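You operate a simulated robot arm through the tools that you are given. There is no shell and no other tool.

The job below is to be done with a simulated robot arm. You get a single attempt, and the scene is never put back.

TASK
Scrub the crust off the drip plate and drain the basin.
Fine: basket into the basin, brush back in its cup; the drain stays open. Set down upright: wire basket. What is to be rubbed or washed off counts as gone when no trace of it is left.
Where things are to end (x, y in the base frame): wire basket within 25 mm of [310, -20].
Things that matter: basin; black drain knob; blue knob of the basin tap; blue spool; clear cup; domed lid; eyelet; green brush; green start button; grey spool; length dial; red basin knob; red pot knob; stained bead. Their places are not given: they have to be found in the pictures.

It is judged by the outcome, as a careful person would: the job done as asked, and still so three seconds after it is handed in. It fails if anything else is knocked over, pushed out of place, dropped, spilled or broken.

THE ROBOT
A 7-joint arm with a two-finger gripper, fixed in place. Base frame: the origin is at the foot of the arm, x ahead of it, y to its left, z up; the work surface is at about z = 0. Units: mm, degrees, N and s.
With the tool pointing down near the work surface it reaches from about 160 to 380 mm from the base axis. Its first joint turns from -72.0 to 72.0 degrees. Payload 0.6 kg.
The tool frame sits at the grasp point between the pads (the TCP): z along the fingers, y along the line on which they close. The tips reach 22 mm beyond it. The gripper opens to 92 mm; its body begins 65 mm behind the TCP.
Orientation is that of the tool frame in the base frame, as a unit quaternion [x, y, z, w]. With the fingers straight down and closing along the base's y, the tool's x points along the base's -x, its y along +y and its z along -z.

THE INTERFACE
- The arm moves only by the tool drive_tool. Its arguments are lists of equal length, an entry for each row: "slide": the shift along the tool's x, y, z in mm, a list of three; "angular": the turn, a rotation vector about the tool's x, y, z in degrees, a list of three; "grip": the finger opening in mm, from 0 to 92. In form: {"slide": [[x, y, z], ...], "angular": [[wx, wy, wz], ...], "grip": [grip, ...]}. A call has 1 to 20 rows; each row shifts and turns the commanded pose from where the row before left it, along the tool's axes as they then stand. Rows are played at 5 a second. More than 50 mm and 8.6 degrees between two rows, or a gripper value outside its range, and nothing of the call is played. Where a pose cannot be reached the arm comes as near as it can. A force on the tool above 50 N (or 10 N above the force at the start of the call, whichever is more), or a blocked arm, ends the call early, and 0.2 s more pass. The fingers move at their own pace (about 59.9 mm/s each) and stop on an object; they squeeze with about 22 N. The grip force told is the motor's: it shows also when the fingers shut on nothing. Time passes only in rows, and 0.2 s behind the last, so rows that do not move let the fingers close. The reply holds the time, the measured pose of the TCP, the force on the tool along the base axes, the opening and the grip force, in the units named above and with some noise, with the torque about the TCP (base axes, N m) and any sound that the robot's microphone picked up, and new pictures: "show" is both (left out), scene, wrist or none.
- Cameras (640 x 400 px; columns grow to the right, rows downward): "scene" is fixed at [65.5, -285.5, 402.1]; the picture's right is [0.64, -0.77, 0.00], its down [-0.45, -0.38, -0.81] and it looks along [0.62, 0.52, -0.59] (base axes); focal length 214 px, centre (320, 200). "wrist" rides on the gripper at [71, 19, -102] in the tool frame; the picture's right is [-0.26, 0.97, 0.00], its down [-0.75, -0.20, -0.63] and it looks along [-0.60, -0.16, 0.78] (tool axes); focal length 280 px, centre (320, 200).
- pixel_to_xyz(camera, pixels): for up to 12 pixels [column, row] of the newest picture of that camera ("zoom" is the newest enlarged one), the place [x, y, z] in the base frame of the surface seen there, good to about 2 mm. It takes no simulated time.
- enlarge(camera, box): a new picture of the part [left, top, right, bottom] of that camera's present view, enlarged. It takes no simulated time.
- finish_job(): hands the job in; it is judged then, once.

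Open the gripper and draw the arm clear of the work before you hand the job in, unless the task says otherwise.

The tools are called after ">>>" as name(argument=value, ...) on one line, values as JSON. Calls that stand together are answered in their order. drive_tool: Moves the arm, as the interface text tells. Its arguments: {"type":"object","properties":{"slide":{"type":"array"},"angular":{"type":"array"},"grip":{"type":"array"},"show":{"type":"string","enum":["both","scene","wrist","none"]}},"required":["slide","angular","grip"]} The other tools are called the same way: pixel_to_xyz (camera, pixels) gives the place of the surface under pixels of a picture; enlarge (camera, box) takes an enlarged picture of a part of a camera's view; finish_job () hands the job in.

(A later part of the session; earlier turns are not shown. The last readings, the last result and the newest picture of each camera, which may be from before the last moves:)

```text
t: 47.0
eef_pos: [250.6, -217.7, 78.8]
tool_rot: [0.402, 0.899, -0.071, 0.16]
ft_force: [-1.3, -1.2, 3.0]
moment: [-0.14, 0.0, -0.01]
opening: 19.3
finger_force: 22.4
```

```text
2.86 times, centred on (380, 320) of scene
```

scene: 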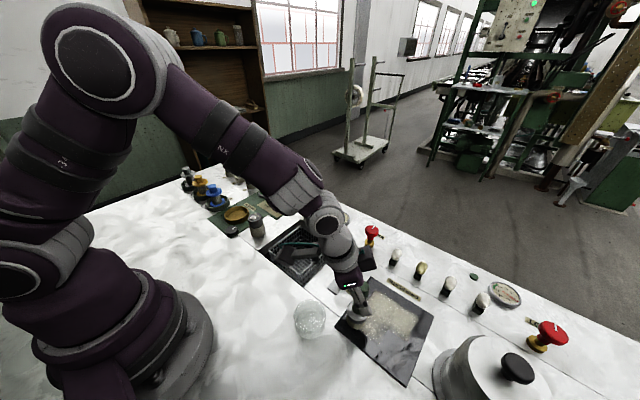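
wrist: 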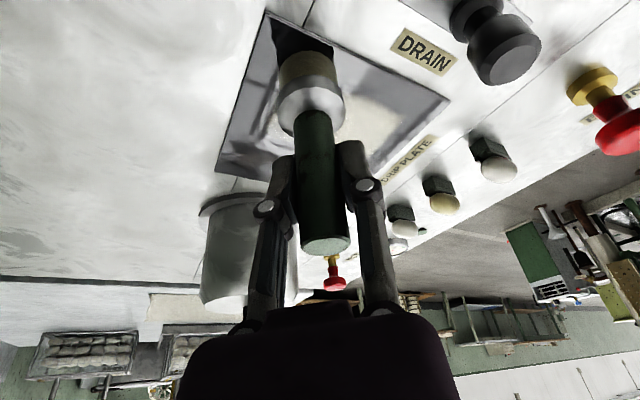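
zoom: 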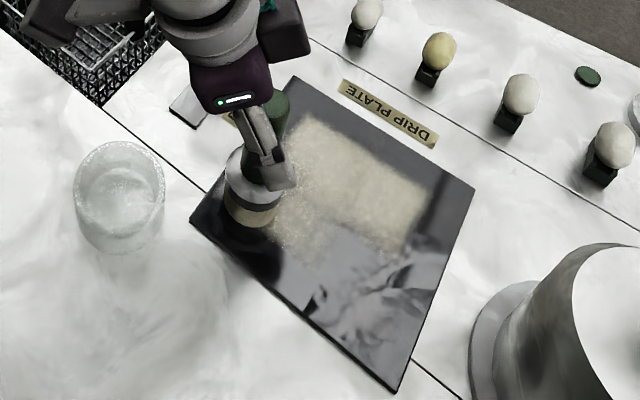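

A wide swath is cleared. I step x by +14 and continue with the next two strokes.

>>> drive_tool(slide=[[-8.77, 10.44, 3.19], [-7.0, -6.67, 2.55], [-7.0, -6.67, 2.55], [-7.0, -6.67, 2.55], [-7.0, -6.67, 2.55], [-7.0, -6.67, 2.55], [-7.0, -6.67, 2.55], [-7.0, -6.67, 2.55], [-7.0, -6.67, 2.55], [0, 0, 0]], angular=[[0, 0, 0], [0, 0, 0], [0, 0, 0], [0, 0, 0], [0, 0, 0], [0, 0, 0], [0, 0, 0], [0, 0, 0], [0, 0, 0], [0, 0, 0]], grip=[5, 5, 5, 5, 5, 5, 5, 5, 5, 5])

>>> enlarge(camera="scene", box=[310, 250, 450, 390])

```text
t: 49.2
eef_pos: [263.5, -296.6, 78.6]
tool_rot: [0.402, 0.899, -0.071, 0.159]
ft_force: [0.0, 0.5, -0.9]
moment: [0.01, 0.01, 0.02]
opening: 18.8
finger_force: 22.0
```

scene: 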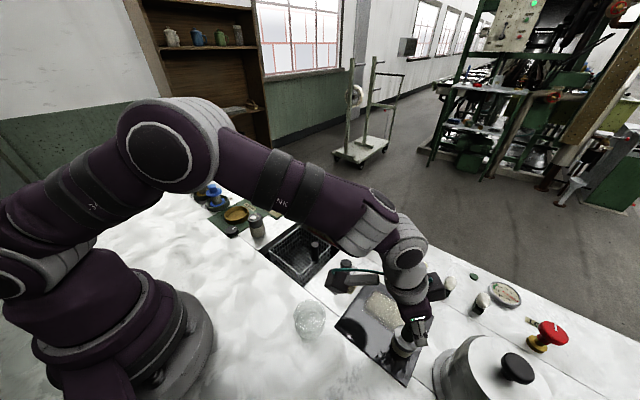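
wrist: 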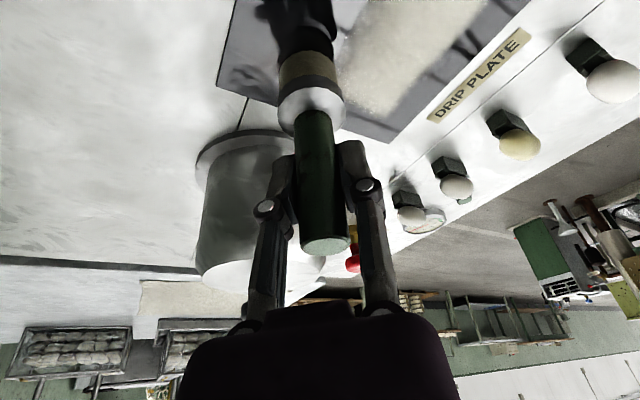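

```text
2.86 times, centred on (380, 320) of scene
```

zoom: 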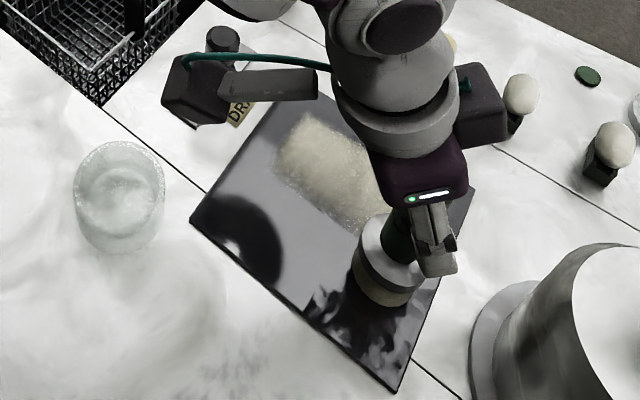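

The swath is clearing but force is about zero now. I lower 0.5 mm and read.

>>> drive_tool(slide=[[0.17, 0, 0.47], [0, 0, 0]], angular=[[0, 0, 0], [0, 0, 0]], grip=[5, 5], show="none")

```text
t: 49.8
eef_pos: [263.2, -296.9, 79.4]
tool_rot: [0.403, 0.899, -0.071, 0.158]
ft_force: [0.5, 0.3, 0.0]
moment: [0.0, 0.0, -0.01]
opening: 19.0
finger_force: 22.6
```

>>> drive_tool(slide=[[0.17, 0, 0.47], [0.17, 0, 0.47], [0, 0, 0]], angular=[[0, 0, 0], [0, 0, 0], [0, 0, 0]], grip=[5, 5, 5], show="none")

```text
t: 50.6
eef_pos: [263.4, -299.0, 78.5]
tool_rot: [0.402, 0.899, -0.072, 0.16]
ft_force: [-1.4, 3.8, 21.3]
moment: [0.09, 0.04, -0.01]
opening: 18.9
finger_force: 21.8
```

Now 21 N; I ease 0.4 mm and stroke back along +y at x≈264.

>>> drive_tool(slide=[[-0.14, 0, -0.38], [7.0, 6.67, -2.55], [7.0, 6.67, -2.55], [7.0, 6.67, -2.55], [7.0, 6.67, -2.55], [7.0, 6.67, -2.55], [7.0, 6.67, -2.55], [7.0, 6.67, -2.55], [7.0, 6.67, -2.55], [0, 0, 0]], angular=[[0, 0, 0], [0, 0, 0], [0, 0, 0], [0, 0, 0], [0, 0, 0], [0, 0, 0], [0, 0, 0], [0, 0, 0], [0, 0, 0], [0, 0, 0]], grip=[5, 5, 5, 5, 5, 5, 5, 5, 5, 5])

>>> enlarge(camera="scene", box=[310, 250, 450, 390])

```text
t: 52.8
eef_pos: [262.7, -217.9, 78.6]
tool_rot: [0.402, 0.899, -0.071, 0.158]
ft_force: [-1.5, -5.5, 13.7]
moment: [-0.22, -0.08, -0.08]
opening: 18.9
finger_force: 22.0
```

scene: 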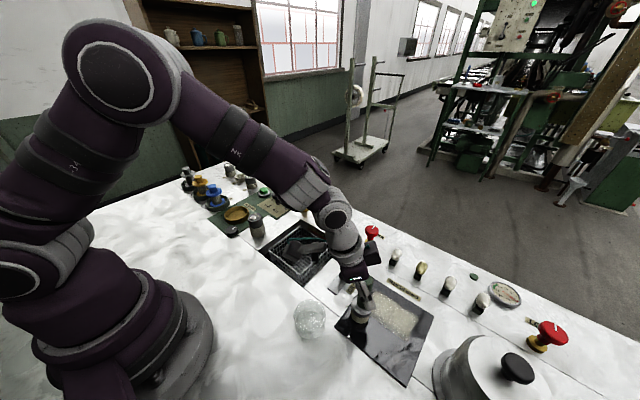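
wrist: 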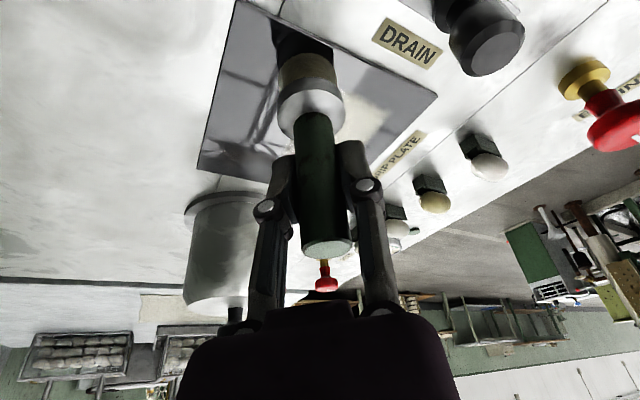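

```text
2.86 times, centred on (380, 320) of scene
```

zoom: 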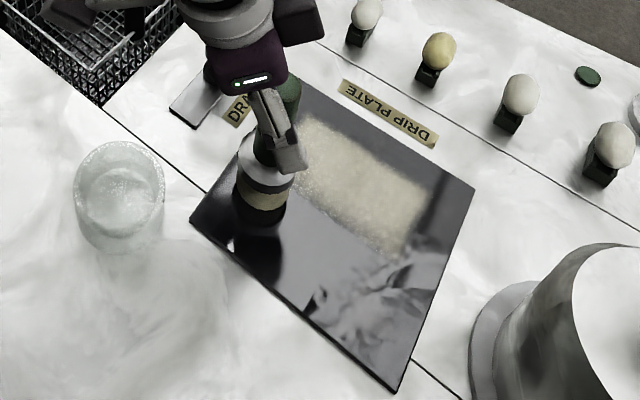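

Good progress. Next lines: step to x≈277, stroke -y, and return on the same line.

>>> drive_tool(slide=[[-8.77, 10.44, 3.19], [-7.0, -6.67, 2.55], [-7.0, -6.67, 2.55], [-7.0, -6.67, 2.55], [-7.0, -6.67, 2.55], [-7.0, -6.67, 2.55], [-7.0, -6.67, 2.55], [-7.0, -6.67, 2.55], [-7.0, -6.67, 2.55], [0, 0, 0]], angular=[[0, 0, 0], [0, 0, 0], [0, 0, 0], [0, 0, 0], [0, 0, 0], [0, 0, 0], [0, 0, 0], [0, 0, 0], [0, 0, 0], [0, 0, 0]], grip=[5, 5, 5, 5, 5, 5, 5, 5, 5, 5], show="scene")

>>> enlarge(camera="scene", box=[310, 250, 450, 390])

```text
t: 55.0
eef_pos: [277.4, -297.2, 78.3]
tool_rot: [0.402, 0.899, -0.071, 0.158]
ft_force: [-0.1, -0.9, -1.4]
moment: [0.01, -0.03, 0.0]
opening: 19.0
finger_force: 22.1
```

scene: 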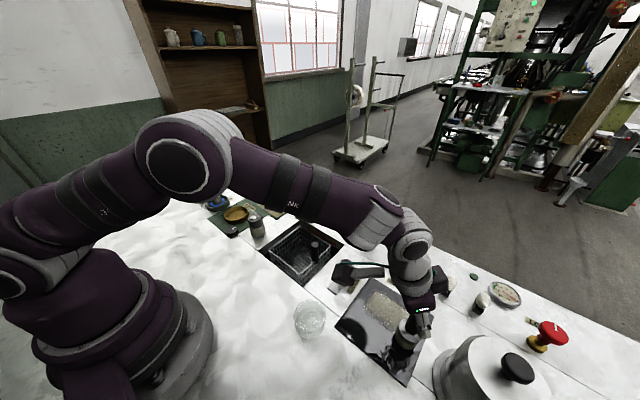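

```text
2.86 times, centred on (380, 320) of scene
```

zoom: 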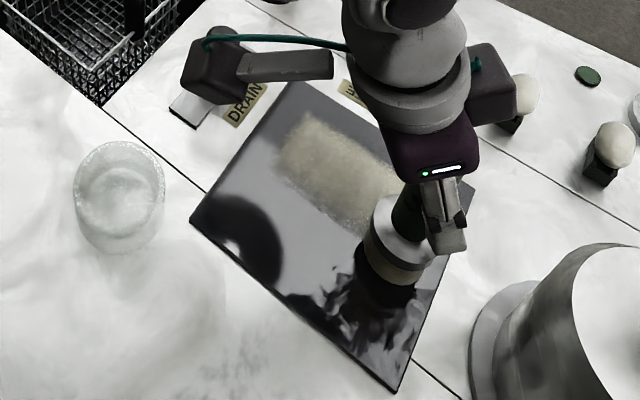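

The bristles lost contact at the far end (-1.4 N). I lower in 0.5 mm steps until there is about 8 N, then stroke back.

>>> drive_tool(slide=[[0.17, 0, 0.47], [0.1, 0, 0.28], [0, 0, 0]], angular=[[0, 0, 0], [0, 0, 0], [0, 0, 0]], grip=[5, 5, 5], show="none")

```text
t: 55.8
eef_pos: [277.2, -298.5, 76.7]
tool_rot: [0.402, 0.899, -0.071, 0.158]
ft_force: [-0.2, -0.4, -0.3]
moment: [0.02, 0.03, 0.03]
opening: 19.2
finger_force: 22.4
```

>>> drive_tool(slide=[[0.17, 0, 0.47], [0, 0, 0]], angular=[[0, 0, 0], [0, 0, 0]], grip=[5, 5], show="none")

```text
t: 56.4
eef_pos: [276.1, -298.6, 76.9]
tool_rot: [0.402, 0.899, -0.071, 0.159]
ft_force: [-1.6, 3.0, 9.5]
moment: [0.23, 0.12, -0.01]
opening: 19.1
finger_force: 21.6
```

Contact at 9.5 N. I stroke back along +y on x≈277.

>>> drive_tool(slide=[[7.0, 6.67, -2.55], [7.0, 6.67, -2.55], [7.0, 6.67, -2.55], [7.0, 6.67, -2.55], [7.0, 6.67, -2.55], [7.0, 6.67, -2.55], [7.0, 6.67, -2.55], [7.0, 6.67, -2.55], [0, 0, 0]], angular=[[0, 0, 0], [0, 0, 0], [0, 0, 0], [0, 0, 0], [0, 0, 0], [0, 0, 0], [0, 0, 0], [0, 0, 0], [0, 0, 0]], grip=[5, 5, 5, 5, 5, 5, 5, 5, 5])

>>> enlarge(camera="scene", box=[310, 250, 450, 390])

```text
t: 58.4
eef_pos: [277.7, -219.0, 77.4]
tool_rot: [0.402, 0.899, -0.071, 0.159]
ft_force: [2.8, -6.3, 19.4]
moment: [-0.23, -0.04, 0.02]
opening: 18.9
finger_force: 21.3
```

scene: 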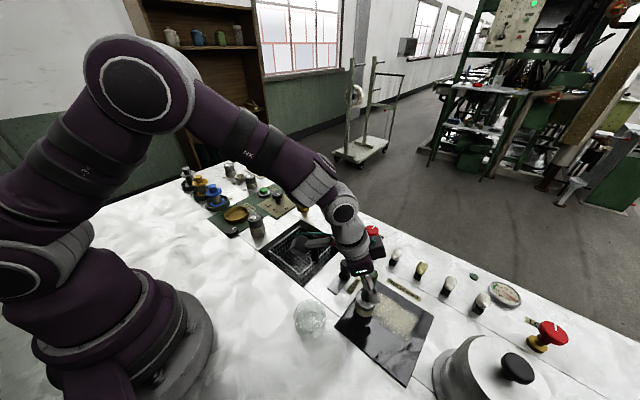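
wrist: 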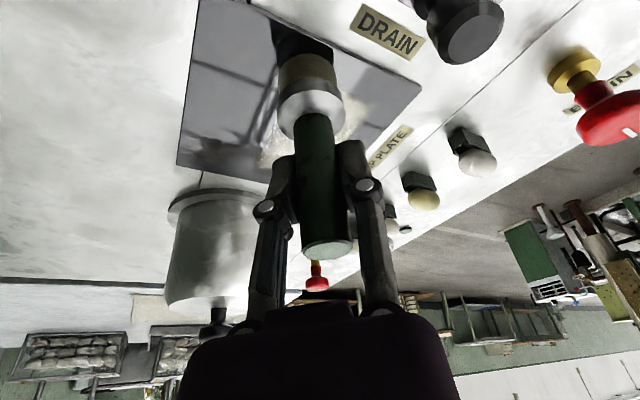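

```text
2.86 times, centred on (380, 320) of scene
```

zoom: 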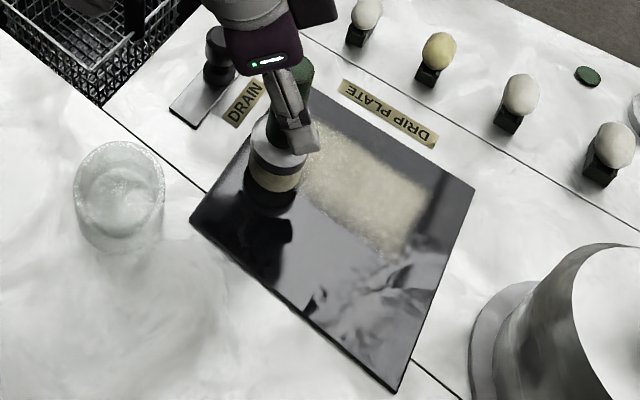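

The crust edge seems little changed on this line. I measure where its near edge lies now.

>>> pixel_to_xyz(camera="zoom", pixels=[[302, 195], [340, 225], [385, 254], [345, 180], [315, 150], [400, 240], [425, 195], [275, 205], [262, 140], [300, 145]])

>>> enlarge(camera="wrist", box=[170, 0, 430, 180])

```text
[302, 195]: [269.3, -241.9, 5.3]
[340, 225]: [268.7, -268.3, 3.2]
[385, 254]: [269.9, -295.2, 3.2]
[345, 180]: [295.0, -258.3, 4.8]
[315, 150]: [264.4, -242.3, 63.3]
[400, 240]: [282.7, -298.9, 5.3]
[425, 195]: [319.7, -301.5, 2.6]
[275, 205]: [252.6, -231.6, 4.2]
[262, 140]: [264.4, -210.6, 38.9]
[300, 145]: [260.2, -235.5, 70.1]
```

```text
2.22 times, centred on (300, 90) of wrist
```

zoom: 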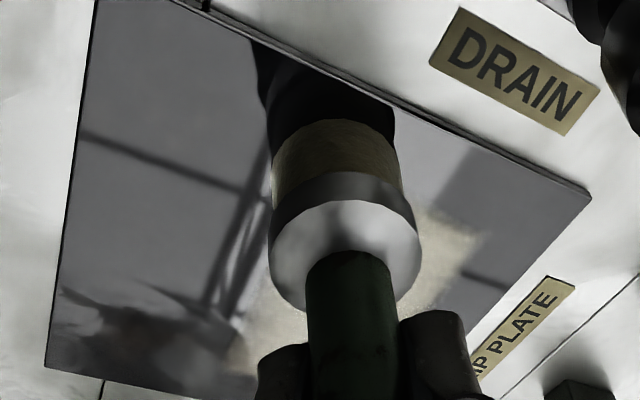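

The near edge is at x≈269, so this last stroke did little. I ease the pressure slightly and make short strokes while watching force, to learn what works.

>>> drive_tool(slide=[[-0.1, 0, -0.28], [-7.0, -6.67, 2.55], [-7.0, -6.67, 2.55]], angular=[[0, 0, 0], [0, 0, 0], [0, 0, 0]], grip=[5, 5, 5], show="none")

>>> drive_tool(slide=[[-7.0, -6.67, 2.55], [-7.0, -6.67, 2.55]], angular=[[0, 0, 0], [0, 0, 0]], grip=[5, 5], show="scene")

>>> enlarge(camera="scene", box=[330, 265, 440, 375])

```text
t: 59.2
eef_pos: [276.5, -237.0, 76.4]
tool_rot: [0.403, 0.899, -0.072, 0.157]
ft_force: [0.9, -0.3, -1.3]
moment: [0.0, 0.0, -0.01]
opening: 19.1
finger_force: 22.0
```

```text
t: 59.8
eef_pos: [277.1, -257.1, 76.4]
tool_rot: [0.402, 0.899, -0.07, 0.158]
ft_force: [-0.3, 0.7, -0.1]
moment: [0.03, -0.02, -0.02]
opening: 19.2
finger_force: 21.6
```

scene: 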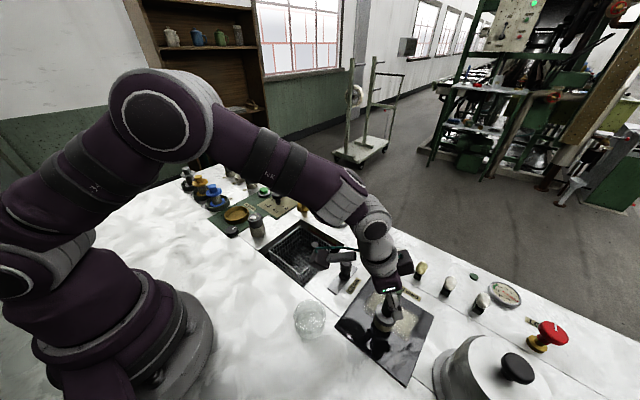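

```text
3.64 times, centred on (385, 320) of scene
```

zoom: 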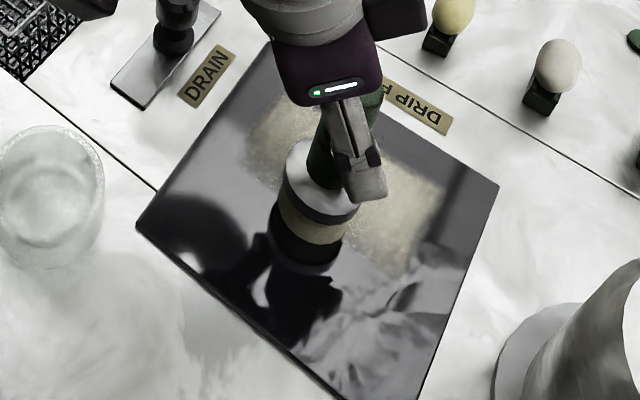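

The brush has slid up about 2.5 mm in the grip and tilts in the weak direction when stroked along y. I switch to strokes along the finger-closing axis (tool y), where the grip is stiff, and first restore a light contact.

>>> drive_tool(slide=[[0.14, 0, 0.38], [0, 0, 0]], angular=[[0, 0, 0], [0, 0, 0]], grip=[5, 5], show="none")

>>> drive_tool(slide=[[0.14, 0, 0.38], [0, 0, 0]], angular=[[0, 0, 0], [0, 0, 0]], grip=[5, 5], show="none")

```text
t: 60.4
eef_pos: [277.3, -258.8, 76.4]
tool_rot: [0.402, 0.899, -0.07, 0.158]
ft_force: [0.0, -0.7, 2.5]
moment: [0.03, 0.0, 0.02]
opening: 18.9
finger_force: 21.9
```

```text
t: 61.0
eef_pos: [278.0, -257.5, 75.3]
tool_rot: [0.402, 0.899, -0.071, 0.158]
ft_force: [-1.3, 1.8, 6.5]
moment: [0.05, 0.09, -0.01]
opening: 18.9
finger_force: 22.3
```

6.5 N of contact. I stroke +57 mm along tool y and read.

>>> drive_tool(slide=[[0, 11.4, 0], [0, 11.4, 0], [0, 11.4, 0], [0, 11.4, 0], [0, 11.4, 0]], angular=[[0, 0, 0], [0, 0, 0], [0, 0, 0], [0, 0, 0], [0, 0, 0]], grip=[5, 5, 5, 5, 5], show="scene")

>>> enlarge(camera="scene", box=[330, 265, 440, 375])

```text
t: 62.2
eef_pos: [319.8, -219.6, 76.5]
tool_rot: [0.402, 0.899, -0.071, 0.159]
ft_force: [-0.8, -1.4, 2.5]
moment: [-0.1, 0.01, -0.03]
opening: 18.8
finger_force: 22.0
```

scene: 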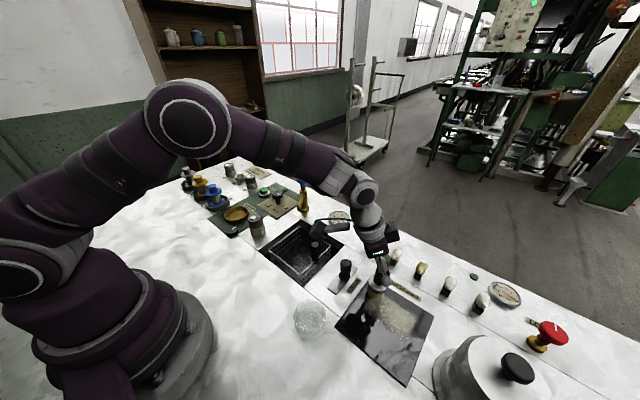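

```text
3.64 times, centred on (385, 320) of scene
```

zoom: 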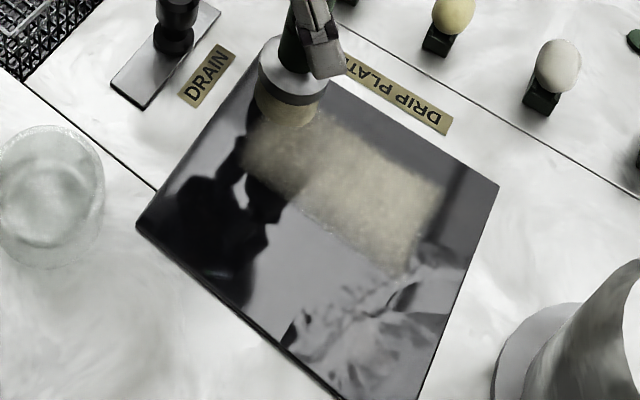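

Contact is light (2.5 N) and only a faint lane shows. I lower 0.2 mm and stroke back and forth along this lane.

>>> drive_tool(slide=[[0.07, 0, 0.19], [0, -11, 0], [0, -11, 0], [0, -11, 0], [0, -11, 0], [0, -11, 0], [0, -11, 0]], angular=[[0, 0, 0], [0, 0, 0], [0, 0, 0], [0, 0, 0], [0, 0, 0], [0, 0, 0], [0, 0, 0]], grip=[5, 5, 5, 5, 5, 5, 5], show="none")

>>> drive_tool(slide=[[0, 11, 0], [0, 11, 0], [0, 11, 0], [0, 11, 0], [0, 11, 0], [0, 11, 0]], angular=[[0, 0, 0], [0, 0, 0], [0, 0, 0], [0, 0, 0], [0, 0, 0], [0, 0, 0]], grip=[5, 5, 5, 5, 5, 5], show="scene")

>>> enlarge(camera="scene", box=[330, 265, 440, 375])

```text
t: 63.8
eef_pos: [270.8, -263.9, 76.0]
tool_rot: [0.402, 0.899, -0.071, 0.158]
ft_force: [1.5, 1.7, 4.3]
moment: [0.04, -0.06, 0.01]
opening: 19.0
finger_force: 21.8
```

```text
t: 65.2
eef_pos: [320.7, -218.9, 76.7]
tool_rot: [0.402, 0.899, -0.071, 0.16]
ft_force: [-0.7, -2.5, 3.2]
moment: [-0.15, 0.04, -0.03]
opening: 18.8
finger_force: 21.5
```

scene: 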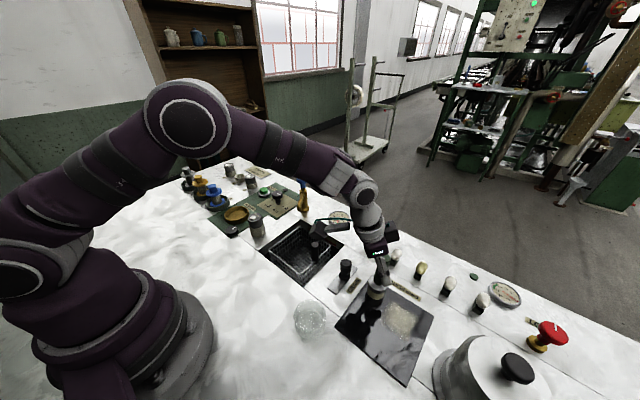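

```text
3.64 times, centred on (385, 320) of scene
```

zoom: 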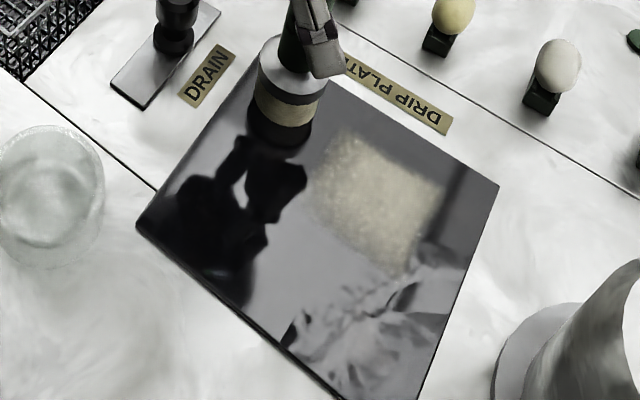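

Very good: that lane is completely cleared at 3–4 N. I move outward 14 mm to the next lane and stroke it twice.

>>> drive_tool(slide=[[-6.58, -6, 2.4], [-6.58, -5.5, 2.4], [0, -11.7, 0], [0, -11.7, 0], [0, -11.7, 0], [0, -11.7, 0], [0, -11.7, 0], [0, -11.7, 0]], angular=[[0, 0, 0], [0, 0, 0], [0, 0, 0], [0, 0, 0], [0, 0, 0], [0, 0, 0], [0, 0, 0], [0, 0, 0]], grip=[5, 5, 5, 5, 5, 5, 5, 5], show="scene")

>>> enlarge(camera="scene", box=[330, 265, 440, 375])

```text
t: 67.0
eef_pos: [268.4, -283.5, 76.1]
tool_rot: [0.401, 0.899, -0.071, 0.159]
ft_force: [3.2, 3.3, 12.3]
moment: [0.11, -0.15, 0.03]
opening: 18.7
finger_force: 22.3
```

scene: 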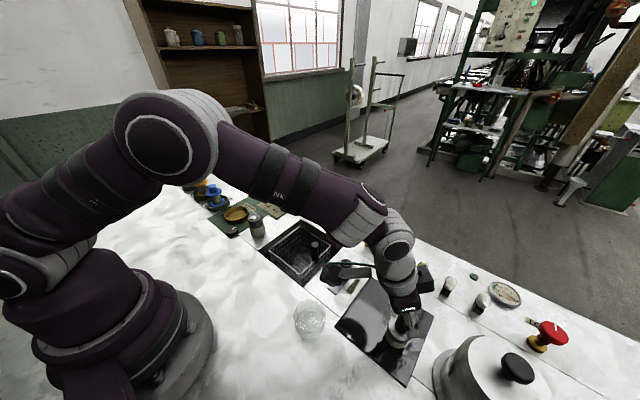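

```text
3.64 times, centred on (385, 320) of scene
```

zoom: 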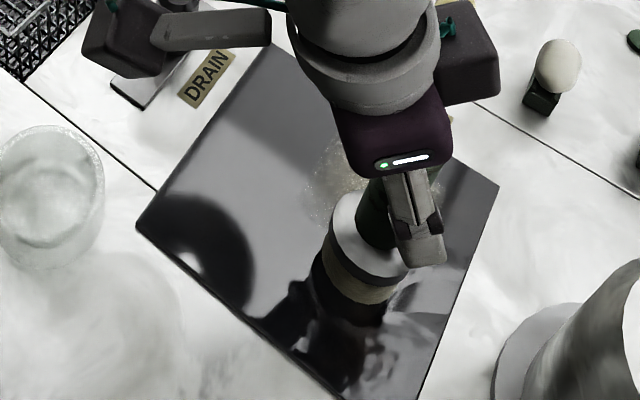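

Force 12 N at this end; I ease 0.15 mm and stroke back.

>>> drive_tool(slide=[[-0.05, 0, -0.14], [0, 11.7, 0], [0, 11.7, 0], [0, 11.7, 0], [0, 11.7, 0], [0, 11.7, 0], [0, 11.7, 0]], angular=[[0, 0, 0], [0, 0, 0], [0, 0, 0], [0, 0, 0], [0, 0, 0], [0, 0, 0], [0, 0, 0]], grip=[5, 5, 5, 5, 5, 5, 5], show="scene")

>>> enlarge(camera="scene", box=[330, 265, 440, 375])

```text
t: 68.6
eef_pos: [320.8, -238.7, 74.7]
tool_rot: [0.402, 0.899, -0.071, 0.159]
ft_force: [-1.5, -1.3, 5.3]
moment: [-0.1, 0.03, -0.02]
opening: 18.9
finger_force: 21.4
```

scene: 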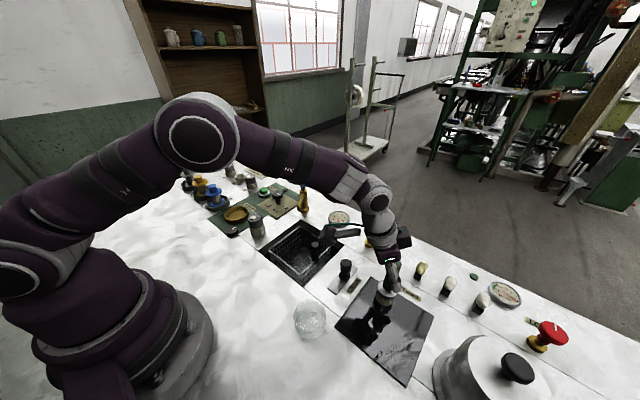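

```text
3.64 times, centred on (385, 320) of scene
```

zoom: 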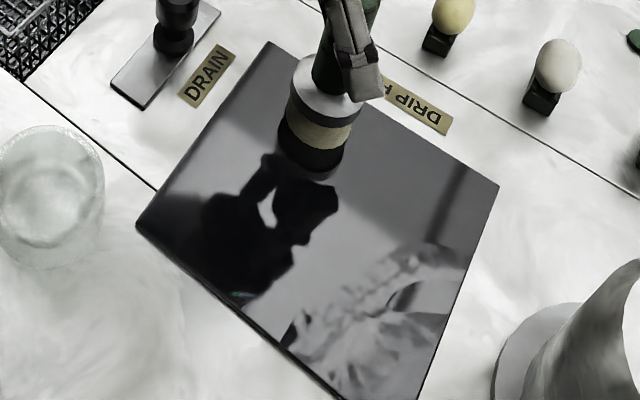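

The plate now looks entirely clean in the scene view. I enlarge the plate in both cameras to look for traces.

>>> enlarge(camera="scene", box=[360, 275, 440, 325])

>>> enlarge(camera="scene", box=[365, 310, 435, 385])

>>> enlarge(camera="scene", box=[330, 280, 400, 350])

```text
8.00 times, centred on (400, 300) of scene
```

zoom: 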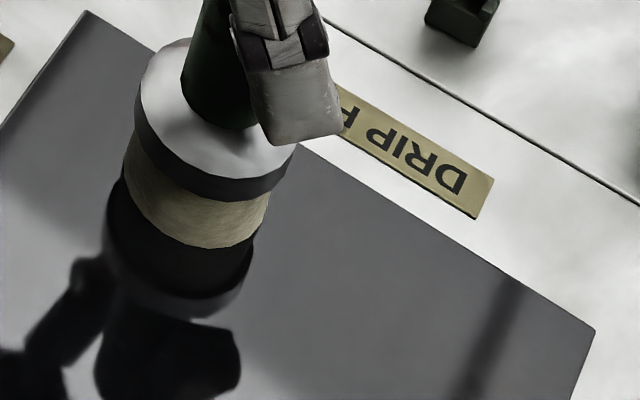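

```text
5.33 times, centred on (400, 348) of scene
```

zoom: 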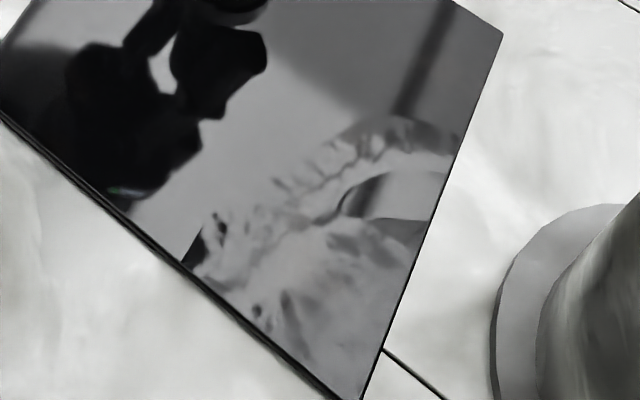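

```text
5.71 times, centred on (365, 315) of scene
```

zoom: 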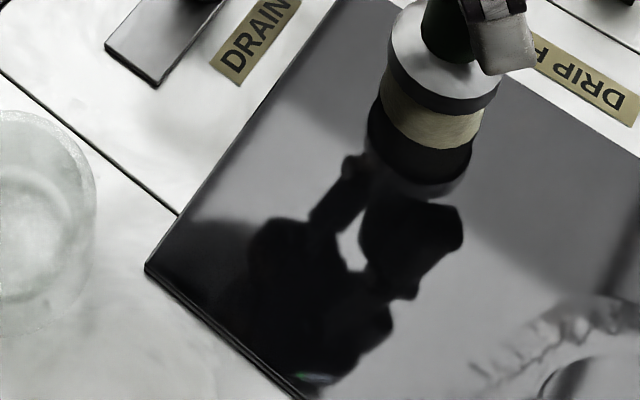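

Only reflections remain on the plate, no crust visible. For certainty I make one more light pass over the far lanes (outer corner).

>>> drive_tool(slide=[[-7.6, -9, 2.77], [-7.6, -9, 2.77], [0, -11.4, 0], [0, -11.4, 0], [0, -11.4, 0], [0, -11.4, 0], [0, -11.4, 0]], angular=[[0, 0, 0], [0, 0, 0], [0, 0, 0], [0, 0, 0], [0, 0, 0], [0, 0, 0], [0, 0, 0]], grip=[5, 5, 5, 5, 5, 5, 5], show="none")

>>> drive_tool(slide=[[-7.05, 7.5, 2.57], [-7.05, 7.5, 2.57], [0, 11, 0], [0, 11, 0], [0, 11, 0]], angular=[[0, 0, 0], [0, 0, 0], [0, 0, 0], [0, 0, 0], [0, 0, 0]], grip=[5, 5, 5, 5, 5])

>>> enlarge(camera="scene", box=[330, 265, 440, 375])

```text
t: 70.2
eef_pos: [273.7, -298.9, 74.2]
tool_rot: [0.401, 0.899, -0.071, 0.16]
ft_force: [1.5, 0.6, 1.2]
moment: [0.01, -0.1, 0.0]
opening: 18.4
finger_force: 22.2
```

```text
t: 71.4
eef_pos: [320.4, -279.2, 75.8]
tool_rot: [0.403, 0.899, -0.071, 0.159]
ft_force: [-0.3, 0.3, 0.0]
moment: [0.0, -0.02, -0.04]
opening: 18.9
finger_force: 22.0
```

scene: 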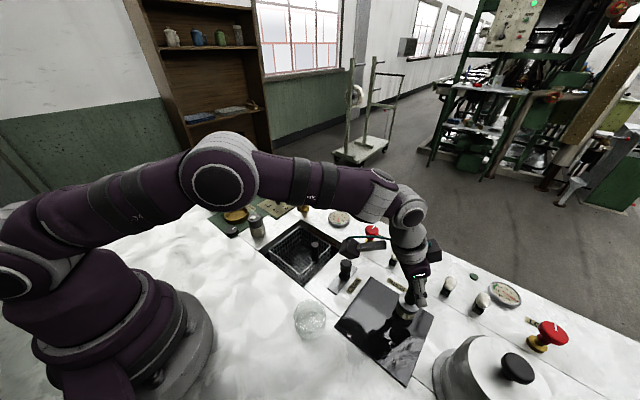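
wrist: 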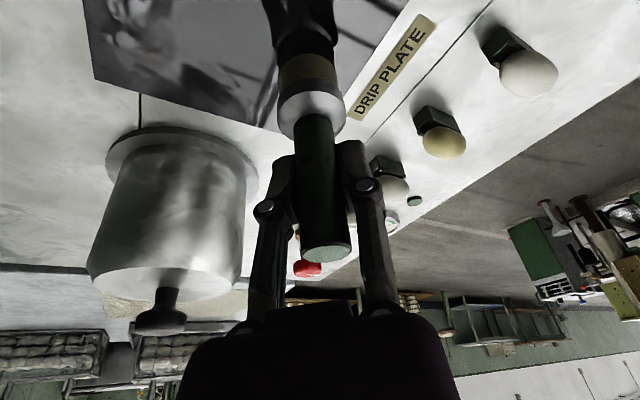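

```text
3.64 times, centred on (385, 320) of scene
```

zoom: 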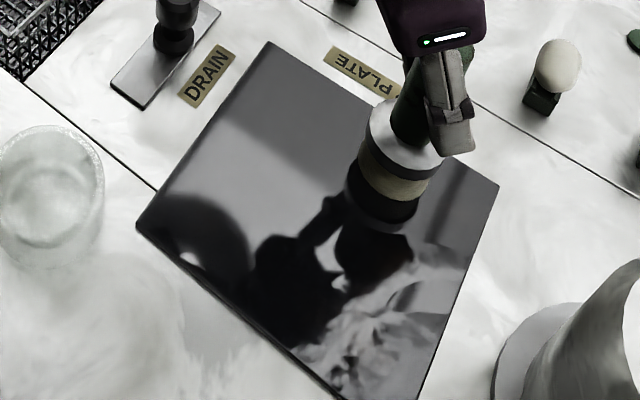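

The plate is clean all over. I lift the brush straight up and look at how it sits in the grip.

>>> drive_tool(slide=[[-3.4, 0, -9.4], [-5.1, 0, -14.1], [-5.1, 0, -14.1], [-5.1, 0, -14.1], [-5.1, 0, -14.1], [0, 0, 0]], angular=[[0, 0, 0], [0, 0, 0], [0, 0, 0], [0, 0, 0], [0, 0, 0], [0, 0, 0]], grip=[5, 5, 5, 5, 5, 5])

>>> enlarge(camera="scene", box=[330, 215, 450, 385])

```text
t: 72.8
eef_pos: [321.8, -278.2, 146.9]
tool_rot: [0.402, 0.899, -0.071, 0.158]
ft_force: [-0.9, 0.7, 0.0]
moment: [0.03, -0.01, 0.03]
opening: 19.0
finger_force: 22.0
```

scene: 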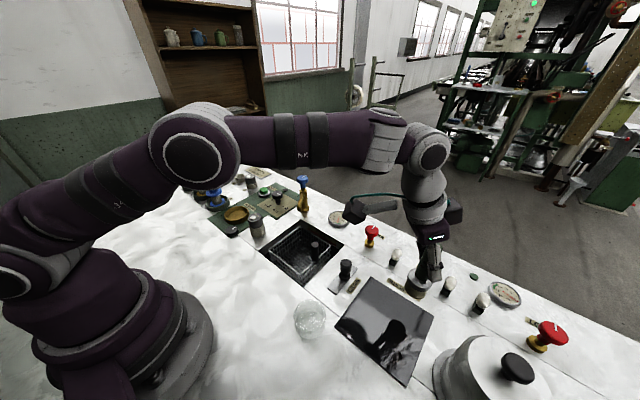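
wrist: 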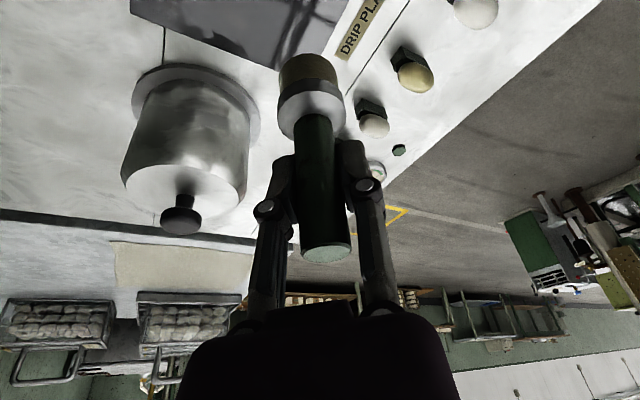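

```text
2.35 times, centred on (390, 300) of scene
```

zoom: 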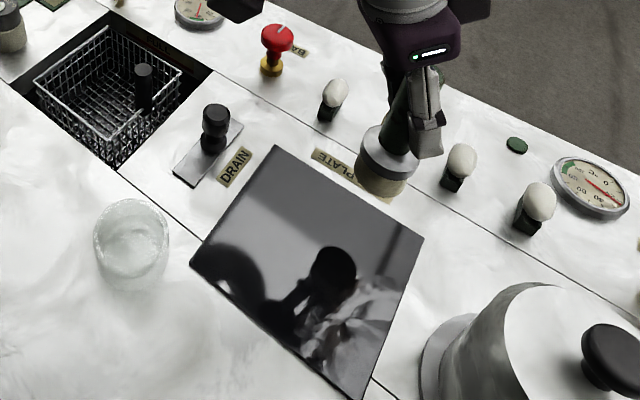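

The brush is still nearly upright in the grip, only about 4 mm higher. I carry it over the cup at about (195,-156.7), keeping z≈147.

>>> drive_tool(slide=[[20.56, -1.69, -7.49], [20.56, -1.69, -7.49], [20.56, -1.69, -7.49], [20.56, -1.69, -7.49], [20.56, -1.69, -7.49], [20.56, -1.69, -7.49], [20.56, -1.69, -7.49], [20.56, -1.69, -7.49], [0, 0, 0]], angular=[[0, 0, 0], [0, 0, 0], [0, 0, 0], [0, 0, 0], [0, 0, 0], [0, 0, 0], [0, 0, 0], [0, 0, 0], [0, 0, 0]], grip=[5, 5, 5, 5, 5, 5, 5, 5, 5])

>>> enlarge(camera="scene", box=[260, 220, 370, 350])

>>> enlarge(camera="wrist", box=[230, 0, 390, 130])

```text
t: 74.8
eef_pos: [193.8, -158.1, 144.9]
tool_rot: [0.403, 0.899, -0.071, 0.158]
ft_force: [-0.6, 0.6, -0.8]
moment: [0.03, -0.02, 0.0]
opening: 18.9
finger_force: 22.5
```

scene: 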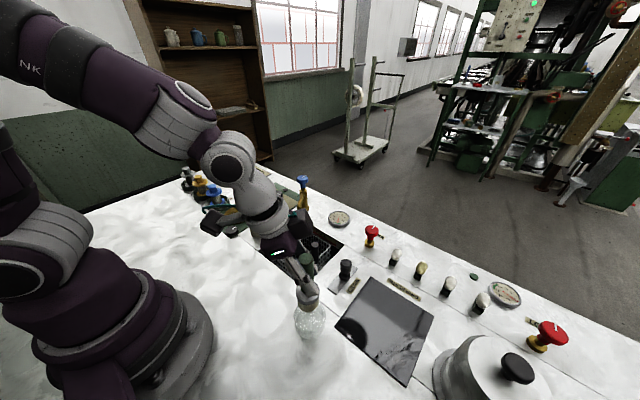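
wrist: 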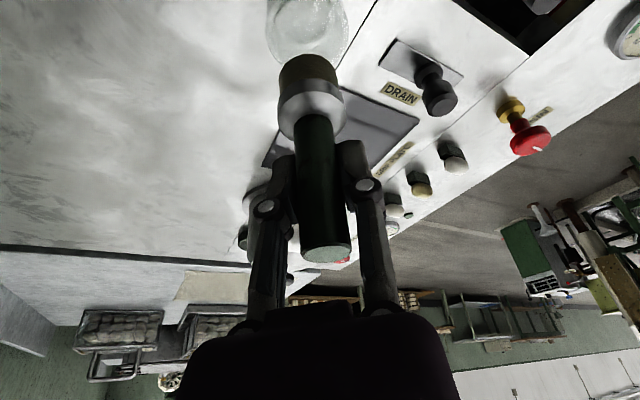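

```text
3.08 times, centred on (315, 285) of scene
```

zoom: 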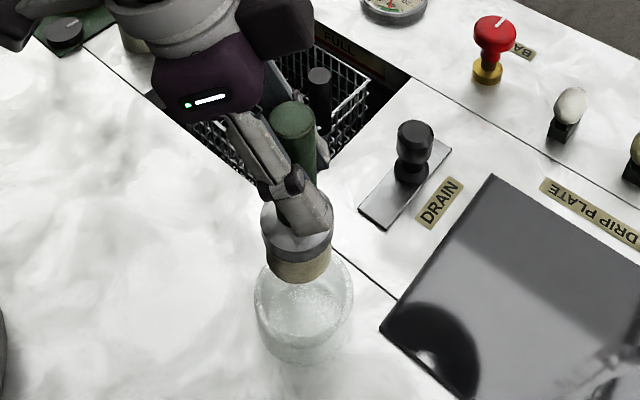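

```text
3.08 times, centred on (310, 65) of wrist
```

zoom: 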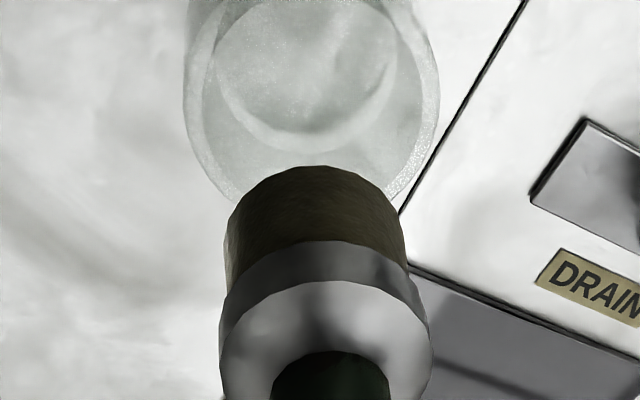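

Compared with the lift-out view, the cup appears about 5 px further right in the wrist view, so I'm about 3 mm off along the closing axis. I correct by +3 mm (tool y) and 1.4 mm inward, then recheck.

>>> drive_tool(slide=[[1.3, 3, -0.5], [0, 0, 0], [0, 0, 0]], angular=[[0, 0, 0], [0, 0, 0], [0, 0, 0]], grip=[5, 5, 5])

>>> enlarge(camera="wrist", box=[230, 0, 390, 130])

>>> enlarge(camera="scene", box=[280, 270, 340, 345])

```text
t: 75.6
eef_pos: [195.7, -154.8, 147.2]
tool_rot: [0.402, 0.899, -0.071, 0.158]
ft_force: [0.3, -0.2, 0.3]
moment: [0.0, -0.01, -0.02]
opening: 19.1
finger_force: 22.5
```

scene: 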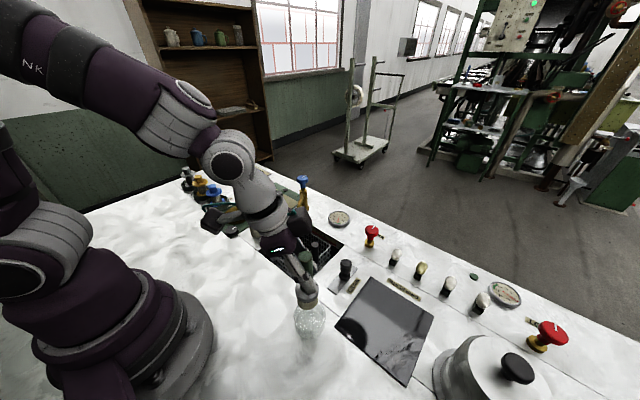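
wrist: 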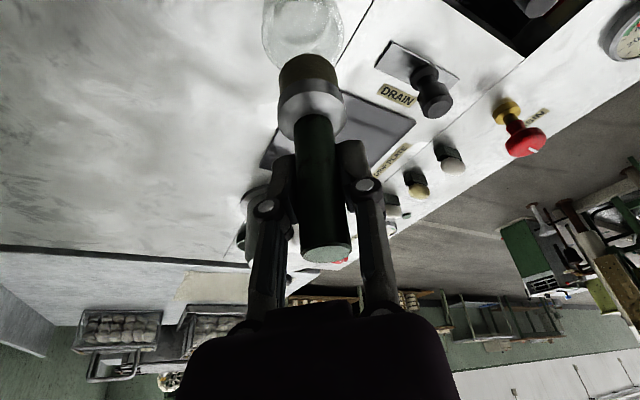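

```text
3.08 times, centred on (310, 65) of wrist
```

zoom: 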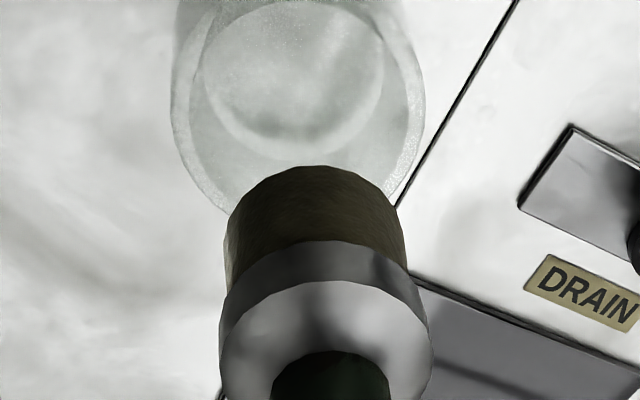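

```text
5.33 times, centred on (310, 308) of scene
```

zoom: 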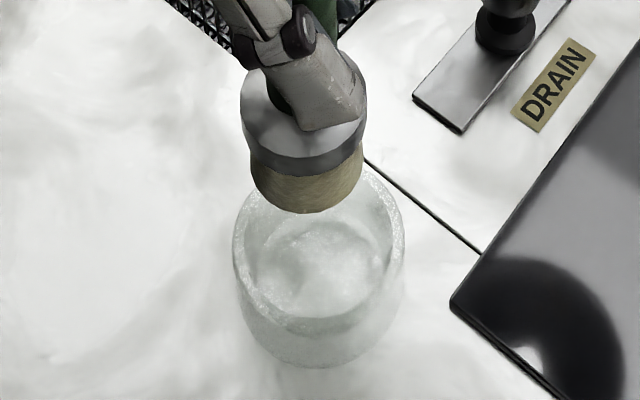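

The cup is now near the expected line below the brush (wrist x 303 vs predicted 304). I lower to just above the cup's rim, where parallax matters less, and look again.

>>> drive_tool(slide=[[-1.0, 0.3, 0.4], [3.4, 0, 9.4], [3.4, 0, 9.4], [3.4, 0, 9.4], [0, 0, 0], [0, 0, 0]], angular=[[0, 0, 0], [0, 0, 0], [0, 0, 0], [0, 0, 0], [0, 0, 0], [0, 0, 0]], grip=[5, 5, 5, 5, 5, 5])

>>> enlarge(camera="wrist", box=[230, 0, 390, 130])

>>> enlarge(camera="scene", box=[280, 270, 340, 345])

```text
t: 77.0
eef_pos: [197.0, -156.2, 115.4]
tool_rot: [0.402, 0.899, -0.071, 0.158]
ft_force: [0.4, -0.1, -0.5]
moment: [0.02, -0.02, -0.04]
opening: 19.0
finger_force: 22.1
```

scene: 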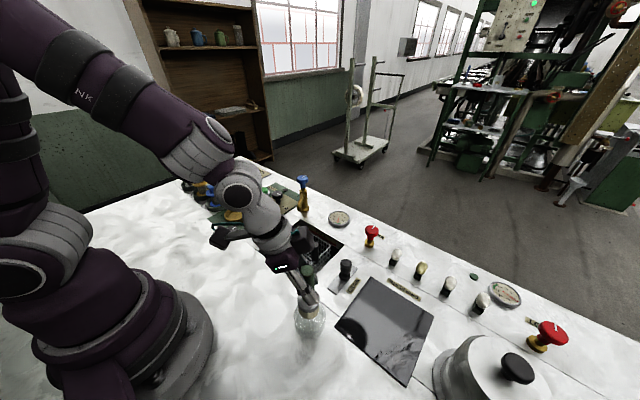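
wrist: 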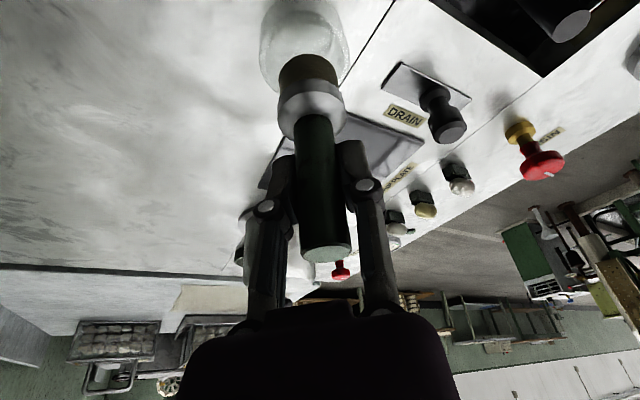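

```text
3.08 times, centred on (310, 65) of wrist
```

zoom: 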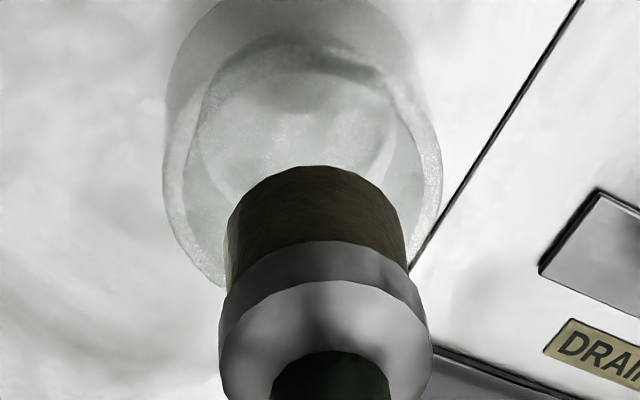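

```text
5.33 times, centred on (310, 308) of scene
```

zoom: 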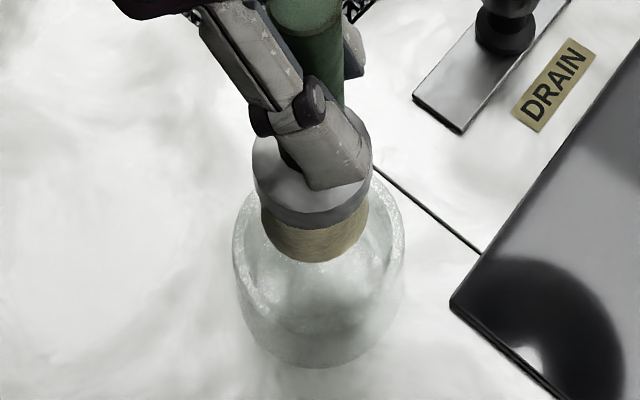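

Both views agree that the cup's centre is about 2 mm toward -tool-y and 0.9 mm outward from the brush. I correct that and lower 8 mm.

>>> drive_tool(slide=[[-0.85, -2, 0.31], [1.37, 0, 3.76], [1.37, 0, 3.76], [0, 0, 0]], angular=[[0, 0, 0], [0, 0, 0], [0, 0, 0], [0, 0, 0]], grip=[5, 5, 5, 5])

>>> enlarge(camera="wrist", box=[230, 0, 390, 130])

>>> enlarge(camera="scene", box=[280, 270, 340, 345])

```text
t: 78.0
eef_pos: [196.4, -157.0, 106.9]
tool_rot: [0.402, 0.899, -0.07, 0.158]
ft_force: [-0.2, 0.5, -0.8]
moment: [-0.01, -0.02, -0.01]
opening: 18.9
finger_force: 22.2
```

scene: 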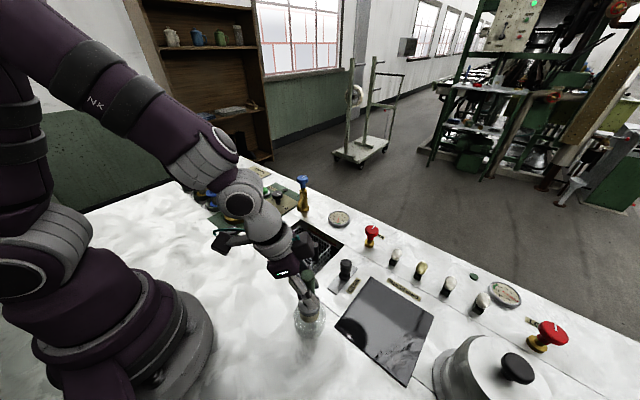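
wrist: 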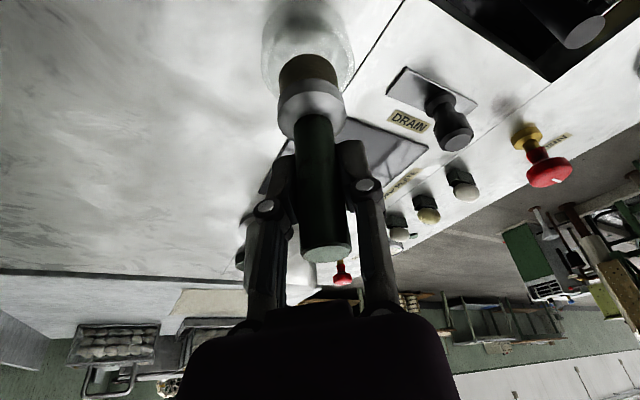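

```text
3.08 times, centred on (310, 65) of wrist
```

zoom: 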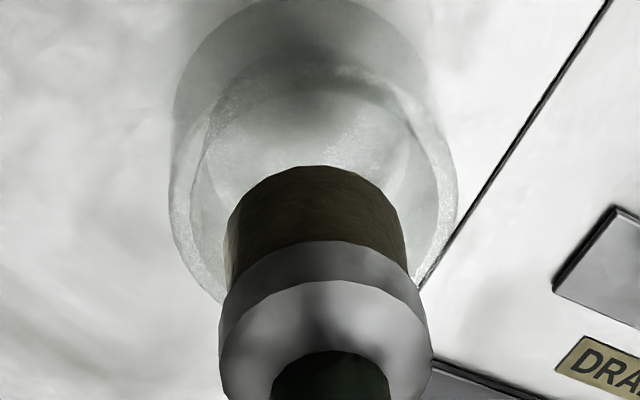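

```text
5.33 times, centred on (310, 308) of scene
```

zoom: 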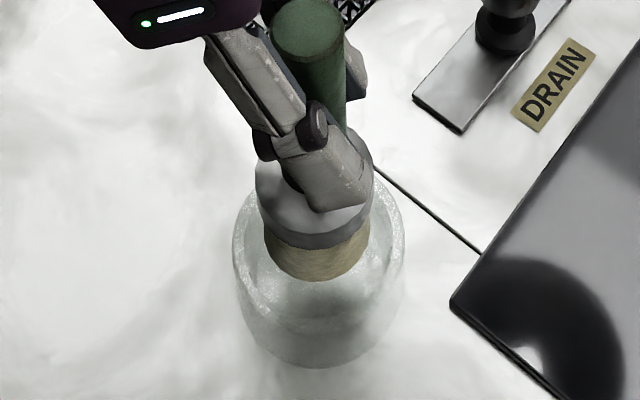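

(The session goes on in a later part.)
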